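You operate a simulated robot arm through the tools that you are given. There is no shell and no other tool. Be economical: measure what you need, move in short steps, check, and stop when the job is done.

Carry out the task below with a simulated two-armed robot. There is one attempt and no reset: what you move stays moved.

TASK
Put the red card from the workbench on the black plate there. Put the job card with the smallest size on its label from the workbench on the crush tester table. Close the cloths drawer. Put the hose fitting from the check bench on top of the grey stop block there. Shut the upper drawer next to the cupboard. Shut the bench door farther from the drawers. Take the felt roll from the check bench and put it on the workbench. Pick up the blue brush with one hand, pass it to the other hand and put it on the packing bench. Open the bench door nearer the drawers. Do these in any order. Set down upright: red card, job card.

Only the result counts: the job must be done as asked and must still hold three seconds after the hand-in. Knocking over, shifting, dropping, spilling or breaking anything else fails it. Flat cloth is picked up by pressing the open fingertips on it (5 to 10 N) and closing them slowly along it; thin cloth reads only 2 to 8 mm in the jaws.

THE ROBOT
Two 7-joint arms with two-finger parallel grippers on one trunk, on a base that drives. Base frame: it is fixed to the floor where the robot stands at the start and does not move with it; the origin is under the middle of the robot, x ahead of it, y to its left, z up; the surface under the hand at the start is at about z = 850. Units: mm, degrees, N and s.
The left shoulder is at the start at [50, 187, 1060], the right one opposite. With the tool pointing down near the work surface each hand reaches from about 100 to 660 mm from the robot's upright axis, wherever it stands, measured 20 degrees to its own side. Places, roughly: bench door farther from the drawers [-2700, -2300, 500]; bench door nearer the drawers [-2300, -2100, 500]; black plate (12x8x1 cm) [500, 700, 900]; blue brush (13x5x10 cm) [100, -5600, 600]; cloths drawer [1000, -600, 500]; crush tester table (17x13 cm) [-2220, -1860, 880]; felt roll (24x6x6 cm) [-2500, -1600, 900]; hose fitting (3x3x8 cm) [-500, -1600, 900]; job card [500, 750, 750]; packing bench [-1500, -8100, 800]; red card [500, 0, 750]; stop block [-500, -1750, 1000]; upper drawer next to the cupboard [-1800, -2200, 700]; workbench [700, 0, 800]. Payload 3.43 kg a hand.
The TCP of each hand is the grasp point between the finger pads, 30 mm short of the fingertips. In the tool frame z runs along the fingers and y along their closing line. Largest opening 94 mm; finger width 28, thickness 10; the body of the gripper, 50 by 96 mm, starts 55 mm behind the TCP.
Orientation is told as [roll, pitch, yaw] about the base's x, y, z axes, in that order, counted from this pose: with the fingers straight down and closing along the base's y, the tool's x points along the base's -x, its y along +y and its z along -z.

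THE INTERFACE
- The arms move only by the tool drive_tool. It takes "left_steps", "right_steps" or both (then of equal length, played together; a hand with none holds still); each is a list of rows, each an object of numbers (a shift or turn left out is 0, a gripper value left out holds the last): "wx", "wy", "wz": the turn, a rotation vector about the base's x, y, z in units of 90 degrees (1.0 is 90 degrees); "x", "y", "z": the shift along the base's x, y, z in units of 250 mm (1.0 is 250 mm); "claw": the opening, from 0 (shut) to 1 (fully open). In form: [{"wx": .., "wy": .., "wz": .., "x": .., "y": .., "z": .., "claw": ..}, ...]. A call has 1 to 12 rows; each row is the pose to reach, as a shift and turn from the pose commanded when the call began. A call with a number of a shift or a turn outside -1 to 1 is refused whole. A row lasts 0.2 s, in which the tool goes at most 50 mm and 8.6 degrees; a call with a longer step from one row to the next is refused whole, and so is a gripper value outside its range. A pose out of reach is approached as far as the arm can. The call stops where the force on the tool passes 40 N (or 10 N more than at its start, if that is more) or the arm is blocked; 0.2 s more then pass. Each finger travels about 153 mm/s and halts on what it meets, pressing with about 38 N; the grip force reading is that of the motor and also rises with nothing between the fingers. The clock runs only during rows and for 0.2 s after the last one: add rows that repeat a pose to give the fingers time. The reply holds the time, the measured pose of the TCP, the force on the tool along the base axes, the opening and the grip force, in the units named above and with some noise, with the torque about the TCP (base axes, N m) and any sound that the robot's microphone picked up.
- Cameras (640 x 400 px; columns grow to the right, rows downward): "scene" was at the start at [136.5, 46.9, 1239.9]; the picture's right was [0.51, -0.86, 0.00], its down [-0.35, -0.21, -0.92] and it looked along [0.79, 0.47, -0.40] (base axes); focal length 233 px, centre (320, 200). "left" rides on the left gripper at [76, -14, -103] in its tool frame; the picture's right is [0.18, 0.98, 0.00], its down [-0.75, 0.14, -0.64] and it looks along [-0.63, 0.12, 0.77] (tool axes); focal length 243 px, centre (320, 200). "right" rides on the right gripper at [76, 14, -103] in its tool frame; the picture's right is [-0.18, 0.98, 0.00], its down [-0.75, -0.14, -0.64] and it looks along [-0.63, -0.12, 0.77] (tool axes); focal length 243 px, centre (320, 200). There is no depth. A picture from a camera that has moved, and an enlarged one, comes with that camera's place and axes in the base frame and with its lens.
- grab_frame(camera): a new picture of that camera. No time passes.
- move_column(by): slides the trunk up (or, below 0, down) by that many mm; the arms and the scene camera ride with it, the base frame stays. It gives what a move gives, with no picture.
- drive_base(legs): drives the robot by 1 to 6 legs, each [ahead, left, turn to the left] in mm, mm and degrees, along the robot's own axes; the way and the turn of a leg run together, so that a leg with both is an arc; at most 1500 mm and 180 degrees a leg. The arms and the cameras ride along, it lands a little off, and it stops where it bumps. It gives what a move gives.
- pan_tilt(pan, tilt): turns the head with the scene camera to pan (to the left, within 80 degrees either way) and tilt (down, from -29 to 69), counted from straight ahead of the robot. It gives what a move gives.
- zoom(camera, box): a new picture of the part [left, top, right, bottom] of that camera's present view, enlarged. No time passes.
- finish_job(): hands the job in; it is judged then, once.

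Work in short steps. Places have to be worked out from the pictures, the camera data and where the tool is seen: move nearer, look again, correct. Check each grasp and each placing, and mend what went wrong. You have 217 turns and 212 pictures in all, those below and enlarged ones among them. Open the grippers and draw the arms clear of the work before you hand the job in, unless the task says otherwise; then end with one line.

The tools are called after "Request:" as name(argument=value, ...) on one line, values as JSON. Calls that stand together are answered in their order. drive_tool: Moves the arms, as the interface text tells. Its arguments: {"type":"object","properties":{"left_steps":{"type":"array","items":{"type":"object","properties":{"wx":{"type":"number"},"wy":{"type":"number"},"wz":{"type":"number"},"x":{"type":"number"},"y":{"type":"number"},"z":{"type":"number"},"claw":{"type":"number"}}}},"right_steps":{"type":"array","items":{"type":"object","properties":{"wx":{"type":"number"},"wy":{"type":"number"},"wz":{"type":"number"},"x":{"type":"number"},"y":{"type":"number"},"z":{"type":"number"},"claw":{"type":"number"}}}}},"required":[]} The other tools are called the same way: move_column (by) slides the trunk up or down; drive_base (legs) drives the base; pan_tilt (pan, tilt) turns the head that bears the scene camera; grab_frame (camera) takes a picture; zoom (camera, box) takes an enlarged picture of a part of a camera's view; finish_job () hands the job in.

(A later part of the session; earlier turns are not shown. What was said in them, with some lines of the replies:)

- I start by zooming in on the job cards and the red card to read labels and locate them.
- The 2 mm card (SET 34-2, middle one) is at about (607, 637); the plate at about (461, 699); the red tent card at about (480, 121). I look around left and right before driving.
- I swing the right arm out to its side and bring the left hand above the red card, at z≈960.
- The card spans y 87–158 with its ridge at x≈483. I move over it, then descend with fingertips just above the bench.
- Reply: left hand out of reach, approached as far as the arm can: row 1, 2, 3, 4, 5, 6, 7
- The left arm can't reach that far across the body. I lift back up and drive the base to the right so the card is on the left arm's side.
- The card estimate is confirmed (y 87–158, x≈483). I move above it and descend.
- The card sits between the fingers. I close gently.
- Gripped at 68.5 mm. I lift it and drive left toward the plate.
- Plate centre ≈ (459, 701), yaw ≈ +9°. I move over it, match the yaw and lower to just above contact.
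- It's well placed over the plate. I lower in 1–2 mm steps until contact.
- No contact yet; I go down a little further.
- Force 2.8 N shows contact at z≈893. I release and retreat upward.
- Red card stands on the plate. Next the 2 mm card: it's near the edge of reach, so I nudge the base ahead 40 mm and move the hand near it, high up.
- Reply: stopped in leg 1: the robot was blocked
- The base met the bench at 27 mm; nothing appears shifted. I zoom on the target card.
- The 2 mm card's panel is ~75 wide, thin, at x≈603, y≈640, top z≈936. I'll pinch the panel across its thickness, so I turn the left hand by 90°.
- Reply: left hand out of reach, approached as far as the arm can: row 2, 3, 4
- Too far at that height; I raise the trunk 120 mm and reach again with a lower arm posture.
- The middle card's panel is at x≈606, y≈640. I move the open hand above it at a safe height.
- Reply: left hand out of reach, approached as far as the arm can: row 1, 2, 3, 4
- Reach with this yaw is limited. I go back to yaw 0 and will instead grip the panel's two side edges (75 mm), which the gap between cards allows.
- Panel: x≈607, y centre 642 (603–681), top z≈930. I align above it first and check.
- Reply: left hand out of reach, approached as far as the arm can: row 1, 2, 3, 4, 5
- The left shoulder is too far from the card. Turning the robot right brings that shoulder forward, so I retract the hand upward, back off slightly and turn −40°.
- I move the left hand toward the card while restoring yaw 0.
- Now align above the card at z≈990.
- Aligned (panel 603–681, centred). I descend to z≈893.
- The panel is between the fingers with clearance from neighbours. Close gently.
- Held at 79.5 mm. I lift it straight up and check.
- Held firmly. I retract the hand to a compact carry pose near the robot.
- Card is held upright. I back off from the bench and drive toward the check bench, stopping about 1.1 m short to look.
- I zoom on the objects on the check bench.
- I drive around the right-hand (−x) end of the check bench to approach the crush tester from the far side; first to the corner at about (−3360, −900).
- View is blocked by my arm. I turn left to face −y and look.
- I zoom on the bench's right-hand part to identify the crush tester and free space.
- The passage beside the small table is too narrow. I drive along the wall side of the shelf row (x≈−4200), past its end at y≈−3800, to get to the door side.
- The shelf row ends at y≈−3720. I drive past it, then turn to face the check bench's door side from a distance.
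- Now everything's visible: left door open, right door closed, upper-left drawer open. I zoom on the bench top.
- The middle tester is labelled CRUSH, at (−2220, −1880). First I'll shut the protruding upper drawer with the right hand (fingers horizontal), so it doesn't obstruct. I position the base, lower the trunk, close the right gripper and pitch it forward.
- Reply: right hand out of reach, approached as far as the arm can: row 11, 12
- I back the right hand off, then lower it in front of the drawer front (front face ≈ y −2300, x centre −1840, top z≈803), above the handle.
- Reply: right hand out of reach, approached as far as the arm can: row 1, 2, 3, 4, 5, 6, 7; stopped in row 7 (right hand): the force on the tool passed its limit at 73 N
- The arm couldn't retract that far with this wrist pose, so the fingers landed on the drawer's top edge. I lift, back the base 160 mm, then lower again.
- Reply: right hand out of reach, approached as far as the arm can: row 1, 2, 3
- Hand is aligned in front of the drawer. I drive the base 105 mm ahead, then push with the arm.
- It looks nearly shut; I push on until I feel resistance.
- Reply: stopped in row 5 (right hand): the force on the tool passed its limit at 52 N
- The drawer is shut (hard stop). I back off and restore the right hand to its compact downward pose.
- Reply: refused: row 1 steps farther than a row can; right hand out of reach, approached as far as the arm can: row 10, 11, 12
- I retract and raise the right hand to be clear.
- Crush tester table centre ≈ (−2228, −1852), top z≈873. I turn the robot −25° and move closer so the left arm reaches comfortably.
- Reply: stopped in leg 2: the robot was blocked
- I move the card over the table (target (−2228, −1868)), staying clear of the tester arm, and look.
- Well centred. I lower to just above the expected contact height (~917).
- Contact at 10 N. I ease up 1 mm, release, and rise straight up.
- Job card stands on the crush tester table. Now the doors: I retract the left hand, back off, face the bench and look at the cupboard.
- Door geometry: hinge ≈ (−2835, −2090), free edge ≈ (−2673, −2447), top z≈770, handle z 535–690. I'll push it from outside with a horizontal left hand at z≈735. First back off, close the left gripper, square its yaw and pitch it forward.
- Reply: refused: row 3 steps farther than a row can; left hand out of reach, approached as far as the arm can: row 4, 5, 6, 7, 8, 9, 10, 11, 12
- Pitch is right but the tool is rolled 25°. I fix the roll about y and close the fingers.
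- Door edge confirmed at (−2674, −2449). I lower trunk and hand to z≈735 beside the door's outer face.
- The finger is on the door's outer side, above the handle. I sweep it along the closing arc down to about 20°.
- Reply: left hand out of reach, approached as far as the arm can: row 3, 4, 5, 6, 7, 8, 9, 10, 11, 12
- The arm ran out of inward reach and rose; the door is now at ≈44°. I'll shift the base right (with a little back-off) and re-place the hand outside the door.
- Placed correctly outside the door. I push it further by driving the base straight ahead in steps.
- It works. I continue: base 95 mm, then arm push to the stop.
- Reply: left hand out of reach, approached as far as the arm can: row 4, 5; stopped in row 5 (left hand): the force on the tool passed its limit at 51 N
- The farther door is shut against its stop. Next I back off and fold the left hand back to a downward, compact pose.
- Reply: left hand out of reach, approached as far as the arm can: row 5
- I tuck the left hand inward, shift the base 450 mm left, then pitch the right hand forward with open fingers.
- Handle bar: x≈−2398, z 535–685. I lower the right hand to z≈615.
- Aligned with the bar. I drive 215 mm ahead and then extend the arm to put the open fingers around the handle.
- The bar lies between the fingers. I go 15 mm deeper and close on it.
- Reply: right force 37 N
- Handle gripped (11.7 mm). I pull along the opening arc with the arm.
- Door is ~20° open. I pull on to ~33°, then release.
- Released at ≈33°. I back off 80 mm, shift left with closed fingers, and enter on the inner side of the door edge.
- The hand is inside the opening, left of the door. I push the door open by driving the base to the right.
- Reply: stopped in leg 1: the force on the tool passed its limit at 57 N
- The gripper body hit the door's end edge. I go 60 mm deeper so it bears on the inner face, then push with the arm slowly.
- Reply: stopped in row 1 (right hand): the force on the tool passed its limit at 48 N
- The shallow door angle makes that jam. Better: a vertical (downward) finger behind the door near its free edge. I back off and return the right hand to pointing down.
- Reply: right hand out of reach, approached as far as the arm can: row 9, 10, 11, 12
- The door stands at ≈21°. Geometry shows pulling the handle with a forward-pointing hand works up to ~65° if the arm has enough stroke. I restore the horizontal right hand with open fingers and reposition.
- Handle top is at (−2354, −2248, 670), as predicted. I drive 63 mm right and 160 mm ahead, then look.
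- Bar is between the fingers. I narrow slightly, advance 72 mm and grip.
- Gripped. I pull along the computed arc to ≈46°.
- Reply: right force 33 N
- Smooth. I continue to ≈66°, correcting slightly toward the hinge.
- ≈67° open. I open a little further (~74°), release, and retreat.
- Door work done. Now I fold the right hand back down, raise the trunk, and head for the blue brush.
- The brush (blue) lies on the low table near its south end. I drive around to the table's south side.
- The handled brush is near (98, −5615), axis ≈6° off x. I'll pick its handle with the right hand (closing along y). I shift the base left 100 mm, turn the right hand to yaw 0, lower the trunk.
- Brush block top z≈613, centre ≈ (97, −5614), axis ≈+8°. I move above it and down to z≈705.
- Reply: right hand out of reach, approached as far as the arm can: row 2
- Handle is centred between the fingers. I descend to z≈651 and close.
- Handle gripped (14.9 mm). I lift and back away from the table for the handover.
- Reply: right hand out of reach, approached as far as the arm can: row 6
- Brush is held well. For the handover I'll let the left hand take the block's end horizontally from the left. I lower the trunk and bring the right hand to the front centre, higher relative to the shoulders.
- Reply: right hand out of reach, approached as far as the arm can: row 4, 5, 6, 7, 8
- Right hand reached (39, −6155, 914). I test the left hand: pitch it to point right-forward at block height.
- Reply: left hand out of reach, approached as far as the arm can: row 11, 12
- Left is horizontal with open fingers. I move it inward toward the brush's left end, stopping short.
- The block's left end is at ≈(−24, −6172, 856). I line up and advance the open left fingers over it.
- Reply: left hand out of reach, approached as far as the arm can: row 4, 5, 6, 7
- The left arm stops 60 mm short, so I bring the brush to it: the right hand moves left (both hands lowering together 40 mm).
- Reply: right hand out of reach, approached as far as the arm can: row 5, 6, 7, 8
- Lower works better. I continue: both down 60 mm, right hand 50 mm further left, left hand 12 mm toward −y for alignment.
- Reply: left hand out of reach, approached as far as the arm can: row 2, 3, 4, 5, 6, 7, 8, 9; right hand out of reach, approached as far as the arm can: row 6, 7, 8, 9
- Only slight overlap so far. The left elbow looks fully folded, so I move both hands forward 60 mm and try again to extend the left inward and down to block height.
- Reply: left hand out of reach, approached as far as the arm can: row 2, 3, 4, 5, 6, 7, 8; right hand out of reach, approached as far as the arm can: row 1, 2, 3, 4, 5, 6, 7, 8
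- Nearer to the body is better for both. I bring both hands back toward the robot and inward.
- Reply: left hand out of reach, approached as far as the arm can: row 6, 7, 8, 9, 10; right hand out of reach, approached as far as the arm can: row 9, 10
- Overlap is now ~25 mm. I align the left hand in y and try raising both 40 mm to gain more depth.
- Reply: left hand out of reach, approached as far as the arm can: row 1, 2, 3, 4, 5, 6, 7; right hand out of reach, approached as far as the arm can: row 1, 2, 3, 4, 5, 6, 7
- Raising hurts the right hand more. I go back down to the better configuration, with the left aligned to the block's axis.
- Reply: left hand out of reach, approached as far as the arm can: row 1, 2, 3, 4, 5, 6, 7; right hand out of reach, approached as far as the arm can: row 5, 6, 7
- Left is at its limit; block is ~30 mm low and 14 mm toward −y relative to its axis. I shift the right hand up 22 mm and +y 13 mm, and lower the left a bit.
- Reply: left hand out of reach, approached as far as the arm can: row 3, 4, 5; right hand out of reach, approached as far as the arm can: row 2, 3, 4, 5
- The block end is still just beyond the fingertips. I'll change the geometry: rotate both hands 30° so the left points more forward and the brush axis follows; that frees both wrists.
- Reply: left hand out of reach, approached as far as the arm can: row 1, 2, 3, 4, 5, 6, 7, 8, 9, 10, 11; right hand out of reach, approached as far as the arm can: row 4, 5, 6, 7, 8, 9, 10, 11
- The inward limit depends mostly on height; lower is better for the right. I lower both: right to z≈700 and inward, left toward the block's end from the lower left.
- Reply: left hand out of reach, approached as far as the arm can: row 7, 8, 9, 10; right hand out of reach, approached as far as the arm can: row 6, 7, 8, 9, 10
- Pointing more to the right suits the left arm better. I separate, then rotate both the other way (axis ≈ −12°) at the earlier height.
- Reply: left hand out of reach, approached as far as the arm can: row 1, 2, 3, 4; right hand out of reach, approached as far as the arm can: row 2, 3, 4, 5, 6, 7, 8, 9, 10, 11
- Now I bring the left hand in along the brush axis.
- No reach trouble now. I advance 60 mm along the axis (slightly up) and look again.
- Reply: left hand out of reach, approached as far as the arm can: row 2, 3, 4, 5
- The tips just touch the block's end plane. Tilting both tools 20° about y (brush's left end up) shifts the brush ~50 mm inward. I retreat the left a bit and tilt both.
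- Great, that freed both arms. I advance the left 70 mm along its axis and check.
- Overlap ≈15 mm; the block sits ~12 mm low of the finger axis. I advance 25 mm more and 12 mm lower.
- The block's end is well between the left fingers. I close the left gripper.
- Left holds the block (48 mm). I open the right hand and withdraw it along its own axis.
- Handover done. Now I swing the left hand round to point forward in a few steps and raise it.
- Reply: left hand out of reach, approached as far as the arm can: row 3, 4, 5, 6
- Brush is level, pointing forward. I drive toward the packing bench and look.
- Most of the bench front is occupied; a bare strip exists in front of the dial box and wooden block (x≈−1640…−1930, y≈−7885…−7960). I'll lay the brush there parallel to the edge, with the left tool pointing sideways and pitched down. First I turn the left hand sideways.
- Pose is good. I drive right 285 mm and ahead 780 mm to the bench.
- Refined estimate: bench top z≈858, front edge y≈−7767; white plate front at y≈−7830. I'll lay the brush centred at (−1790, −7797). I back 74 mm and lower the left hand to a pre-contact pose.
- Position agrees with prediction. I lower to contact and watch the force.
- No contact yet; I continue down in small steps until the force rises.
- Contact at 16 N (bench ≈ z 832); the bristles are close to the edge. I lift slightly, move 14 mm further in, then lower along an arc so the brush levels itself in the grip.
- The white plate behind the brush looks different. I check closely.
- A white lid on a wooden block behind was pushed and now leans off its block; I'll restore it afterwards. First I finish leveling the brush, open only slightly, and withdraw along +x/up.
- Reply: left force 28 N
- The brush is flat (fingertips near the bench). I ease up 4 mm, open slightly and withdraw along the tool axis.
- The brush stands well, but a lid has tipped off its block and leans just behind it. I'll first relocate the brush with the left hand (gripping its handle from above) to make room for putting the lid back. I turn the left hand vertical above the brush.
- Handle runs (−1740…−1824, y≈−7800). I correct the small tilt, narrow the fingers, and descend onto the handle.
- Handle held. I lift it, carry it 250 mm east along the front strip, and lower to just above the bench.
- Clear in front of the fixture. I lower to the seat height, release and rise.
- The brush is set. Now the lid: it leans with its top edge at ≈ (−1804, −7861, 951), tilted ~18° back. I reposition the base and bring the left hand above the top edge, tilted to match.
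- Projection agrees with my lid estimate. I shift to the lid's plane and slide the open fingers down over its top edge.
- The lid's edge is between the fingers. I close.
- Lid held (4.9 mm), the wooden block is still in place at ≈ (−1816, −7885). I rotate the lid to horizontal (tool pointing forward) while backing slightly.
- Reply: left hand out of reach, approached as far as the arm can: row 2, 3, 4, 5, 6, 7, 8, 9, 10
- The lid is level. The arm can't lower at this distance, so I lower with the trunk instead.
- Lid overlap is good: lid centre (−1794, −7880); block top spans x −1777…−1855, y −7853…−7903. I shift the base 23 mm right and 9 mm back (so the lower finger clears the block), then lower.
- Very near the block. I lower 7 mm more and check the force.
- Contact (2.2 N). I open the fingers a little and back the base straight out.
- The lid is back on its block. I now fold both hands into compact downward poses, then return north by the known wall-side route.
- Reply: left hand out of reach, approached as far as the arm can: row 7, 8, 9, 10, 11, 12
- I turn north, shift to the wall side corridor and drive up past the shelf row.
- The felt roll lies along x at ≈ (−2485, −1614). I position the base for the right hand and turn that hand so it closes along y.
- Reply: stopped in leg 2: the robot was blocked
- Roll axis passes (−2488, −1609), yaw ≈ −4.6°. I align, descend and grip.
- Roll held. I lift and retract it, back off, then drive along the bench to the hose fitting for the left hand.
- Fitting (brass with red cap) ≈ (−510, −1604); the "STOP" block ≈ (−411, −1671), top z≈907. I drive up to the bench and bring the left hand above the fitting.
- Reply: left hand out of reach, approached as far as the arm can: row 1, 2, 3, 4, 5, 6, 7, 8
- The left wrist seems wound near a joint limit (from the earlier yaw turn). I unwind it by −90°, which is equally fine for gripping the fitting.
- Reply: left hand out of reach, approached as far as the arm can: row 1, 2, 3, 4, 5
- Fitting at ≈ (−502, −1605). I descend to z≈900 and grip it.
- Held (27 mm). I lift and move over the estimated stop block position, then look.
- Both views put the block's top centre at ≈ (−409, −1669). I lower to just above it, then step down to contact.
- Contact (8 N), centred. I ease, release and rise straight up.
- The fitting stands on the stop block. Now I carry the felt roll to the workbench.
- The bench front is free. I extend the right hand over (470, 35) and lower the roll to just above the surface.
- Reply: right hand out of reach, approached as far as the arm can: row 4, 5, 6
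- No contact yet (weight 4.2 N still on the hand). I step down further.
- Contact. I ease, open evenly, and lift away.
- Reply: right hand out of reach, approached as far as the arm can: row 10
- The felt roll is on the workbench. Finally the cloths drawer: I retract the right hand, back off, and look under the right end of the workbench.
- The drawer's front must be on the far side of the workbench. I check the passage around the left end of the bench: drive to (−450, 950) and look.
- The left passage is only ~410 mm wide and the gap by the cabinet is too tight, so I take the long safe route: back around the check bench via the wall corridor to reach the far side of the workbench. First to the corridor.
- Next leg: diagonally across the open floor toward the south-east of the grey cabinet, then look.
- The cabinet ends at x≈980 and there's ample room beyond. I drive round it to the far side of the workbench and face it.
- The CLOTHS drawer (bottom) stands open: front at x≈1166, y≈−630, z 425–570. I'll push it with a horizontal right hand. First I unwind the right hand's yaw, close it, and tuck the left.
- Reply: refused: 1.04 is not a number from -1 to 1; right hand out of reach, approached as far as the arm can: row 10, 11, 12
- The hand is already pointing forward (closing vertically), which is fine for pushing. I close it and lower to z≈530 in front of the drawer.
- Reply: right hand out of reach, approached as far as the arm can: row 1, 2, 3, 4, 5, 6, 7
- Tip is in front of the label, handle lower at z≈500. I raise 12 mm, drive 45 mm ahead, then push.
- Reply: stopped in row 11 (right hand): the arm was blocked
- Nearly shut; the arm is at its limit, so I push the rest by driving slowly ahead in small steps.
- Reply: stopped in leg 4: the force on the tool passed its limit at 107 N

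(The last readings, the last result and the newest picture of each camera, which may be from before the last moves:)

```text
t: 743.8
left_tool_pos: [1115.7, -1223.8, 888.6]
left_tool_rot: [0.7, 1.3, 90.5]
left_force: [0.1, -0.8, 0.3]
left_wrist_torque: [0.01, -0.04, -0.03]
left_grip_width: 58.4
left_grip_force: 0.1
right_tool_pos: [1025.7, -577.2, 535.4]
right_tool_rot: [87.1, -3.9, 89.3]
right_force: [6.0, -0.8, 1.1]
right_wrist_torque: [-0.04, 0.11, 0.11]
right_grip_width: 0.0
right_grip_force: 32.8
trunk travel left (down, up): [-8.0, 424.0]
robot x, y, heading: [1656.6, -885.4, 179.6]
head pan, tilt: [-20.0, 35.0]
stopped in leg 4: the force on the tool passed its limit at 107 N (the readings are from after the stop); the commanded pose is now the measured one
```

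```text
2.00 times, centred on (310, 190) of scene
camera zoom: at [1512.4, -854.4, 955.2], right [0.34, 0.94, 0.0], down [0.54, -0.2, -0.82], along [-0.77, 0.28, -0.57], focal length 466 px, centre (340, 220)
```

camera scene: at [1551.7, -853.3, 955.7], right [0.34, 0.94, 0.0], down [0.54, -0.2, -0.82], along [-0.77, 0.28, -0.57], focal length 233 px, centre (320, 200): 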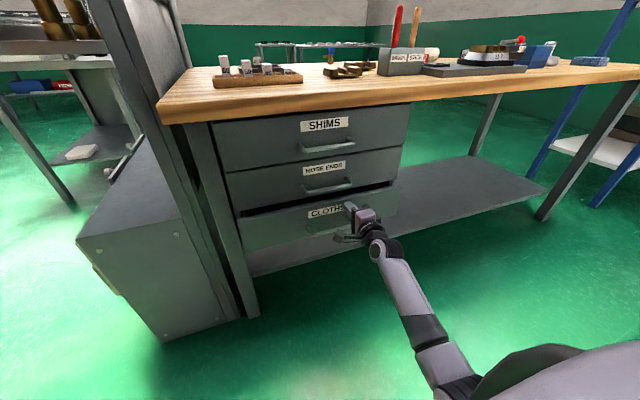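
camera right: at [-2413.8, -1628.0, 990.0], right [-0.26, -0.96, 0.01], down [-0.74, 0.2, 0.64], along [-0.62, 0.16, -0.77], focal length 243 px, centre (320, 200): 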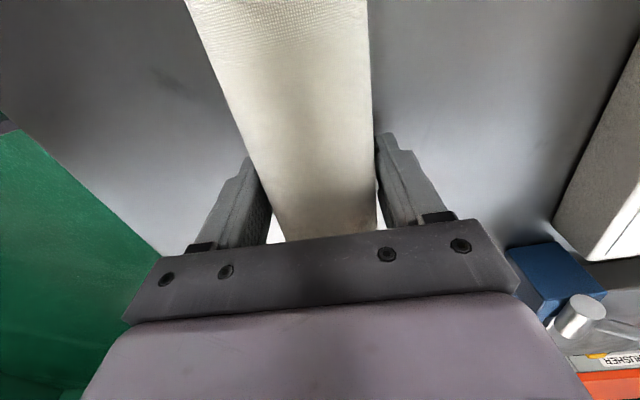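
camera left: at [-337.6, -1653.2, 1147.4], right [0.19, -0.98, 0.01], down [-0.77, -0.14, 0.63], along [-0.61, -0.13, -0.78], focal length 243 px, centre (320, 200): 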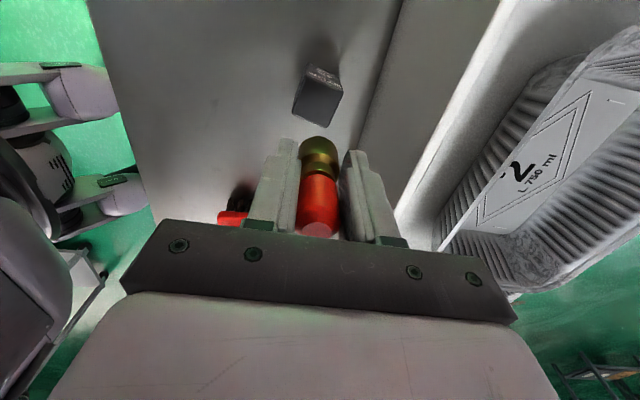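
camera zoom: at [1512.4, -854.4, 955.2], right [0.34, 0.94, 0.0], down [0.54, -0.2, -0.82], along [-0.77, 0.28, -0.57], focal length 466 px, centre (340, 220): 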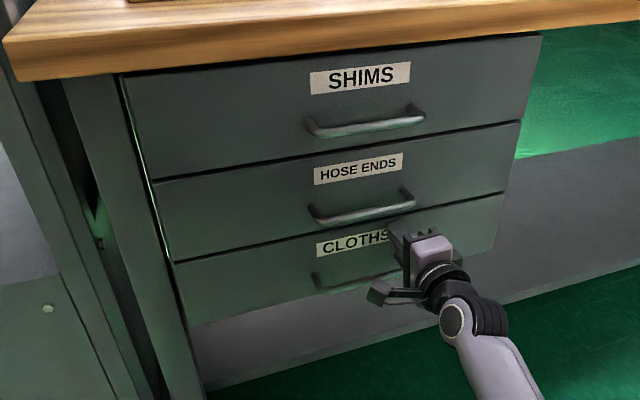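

The drawer is flush against its stop. I back away and check the workbench items.

Request:
drive_base(legs=[[-350, 0, 0]])

Request:
move_column(by=260)

Request:
pan_tilt(pan=-25, tilt=18)

Request:
grab_frame(camera="scene")

```text
t: 746.1
left_tool_pos: [1463.1, -1223.3, 889.5]
left_tool_rot: [0.6, 1.3, 90.1]
left_force: [-0.6, -0.3, -1.4]
left_wrist_torque: [0.01, -0.02, -0.03]
left_grip_width: 58.1
left_grip_force: 0.1
right_tool_pos: [1374.9, -576.8, 536.0]
right_tool_rot: [86.9, -3.9, 88.9]
right_force: [0.0, -0.1, 1.0]
right_wrist_torque: [-0.04, 0.04, -0.04]
right_grip_width: 0.0
right_grip_force: 33.3
trunk travel left (down, up): [-8.0, 424.0]
robot x, y, heading: [2002.2, -889.6, 179.7]
head pan, tilt: [-20.0, 35.0]
```

```text
t: 748.7
left_tool_pos: [1462.7, -1222.1, 1149.0]
left_tool_rot: [0.6, 1.2, 90.2]
left_force: [0.2, -0.7, -0.4]
left_wrist_torque: [0.0, 0.03, 0.01]
left_grip_width: 58.2
left_grip_force: 0.1
right_tool_pos: [1373.4, -576.9, 796.2]
right_tool_rot: [86.9, -4.0, 89.0]
right_force: [0.2, -0.6, -0.3]
right_wrist_torque: [-0.02, 0.03, -0.01]
right_grip_width: 0.0
right_grip_force: 32.5
trunk travel left (down, up): [-268.0, 164.0]
robot x, y, heading: [1999.4, -885.4, 180.0]
head pan, tilt: [-20.0, 35.0]
```

```text
t: 749.5
left_tool_pos: [1461.9, -1222.9, 1149.0]
left_tool_rot: [0.6, 1.1, 90.1]
left_force: [0.9, -0.3, 0.3]
left_wrist_torque: [-0.01, 0.02, 0.0]
left_grip_width: 58.2
left_grip_force: 0.1
right_tool_pos: [1375.1, -576.3, 795.0]
right_tool_rot: [86.9, -3.9, 89.0]
right_force: [0.4, 0.3, 0.8]
right_wrist_torque: [0.02, 0.03, -0.02]
right_grip_width: 0.0
right_grip_force: 33.3
trunk travel left (down, up): [-268.0, 164.0]
robot x, y, heading: [2003.6, -885.6, 179.7]
head pan, tilt: [-25.0, 18.0]
```

```text
24 pictures are left
camera scene: at [1858.1, -846.2, 1242.3], right [0.43, 0.9, 0.0], down [0.28, -0.13, -0.95], along [-0.86, 0.41, -0.31], focal length 233 px, centre (320, 200)
```

scene: 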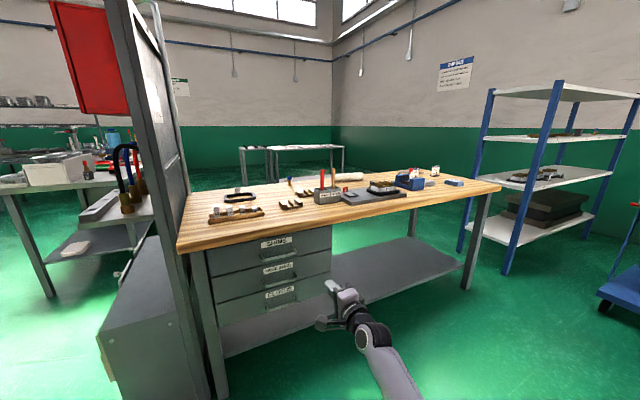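

Request:
zoom(camera="scene", box=[270, 150, 490, 220])

Request:
zoom(camera="scene", box=[200, 220, 340, 320])

```text
2.91 times, centred on (380, 185) of scene
camera zoom: at [1858.1, -846.2, 1242.3], right [0.43, 0.9, 0.0], down [0.28, -0.13, -0.95], along [-0.86, 0.41, -0.31], focal length 677 px, centre (146, 244)
```

zoom: 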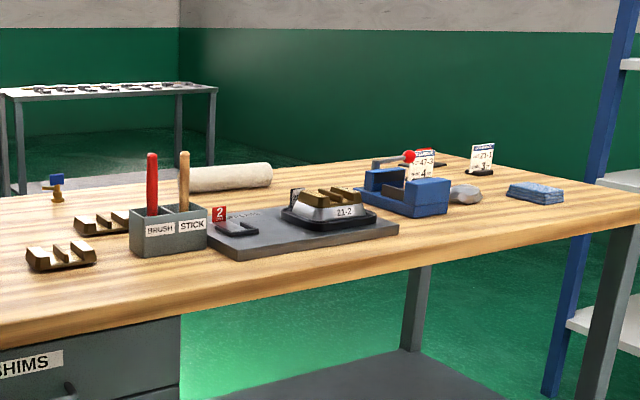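

```text
4.00 times, centred on (270, 270) of scene
camera zoom: at [1858.1, -846.2, 1242.3], right [0.43, 0.9, 0.0], down [0.28, -0.13, -0.95], along [-0.86, 0.41, -0.31], focal length 932 px, centre (520, -80)
```

zoom: 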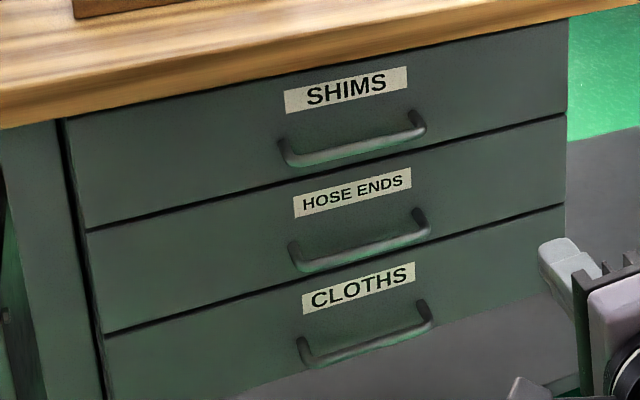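

Everything checks out: the drawer is flush and the bench items stand. I open both grippers, which are clear of the work, before handing in.

Request:
drive_tool(left_steps=[{"claw": 1}, {"claw": 1}, {"claw": 1}, {"claw": 1}], right_steps=[{"claw": 0.5}, {"claw": 1}, {"claw": 1}, {"claw": 1}])

Request:
finish_job()

```text
t: 750.5
left_tool_pos: [1462.0, -1221.9, 1149.4]
left_tool_rot: [0.6, 1.2, 90.2]
left_force: [0.1, -0.2, 0.0]
left_wrist_torque: [-0.02, 0.03, -0.03]
left_grip_width: 94.2
left_grip_force: 0.0
right_tool_pos: [1373.7, -576.8, 795.6]
right_tool_rot: [86.9, -3.9, 89.0]
right_force: [0.6, -0.1, -0.5]
right_wrist_torque: [0.0, -0.02, 0.01]
right_grip_width: 93.8
right_grip_force: 0.0
trunk travel left (down, up): [-268.0, 164.0]
robot x, y, heading: [2000.7, -883.3, 179.5]
head pan, tilt: [-25.0, 18.0]
```

```text
The job is handed in.
```

All nine tasks are done and the job is handed in, but while setting the brush down I knocked a white lid off its wooden block on the packing bench; I put it back within about 1 cm by my estimate, and the judge may still count that as shifting something else.
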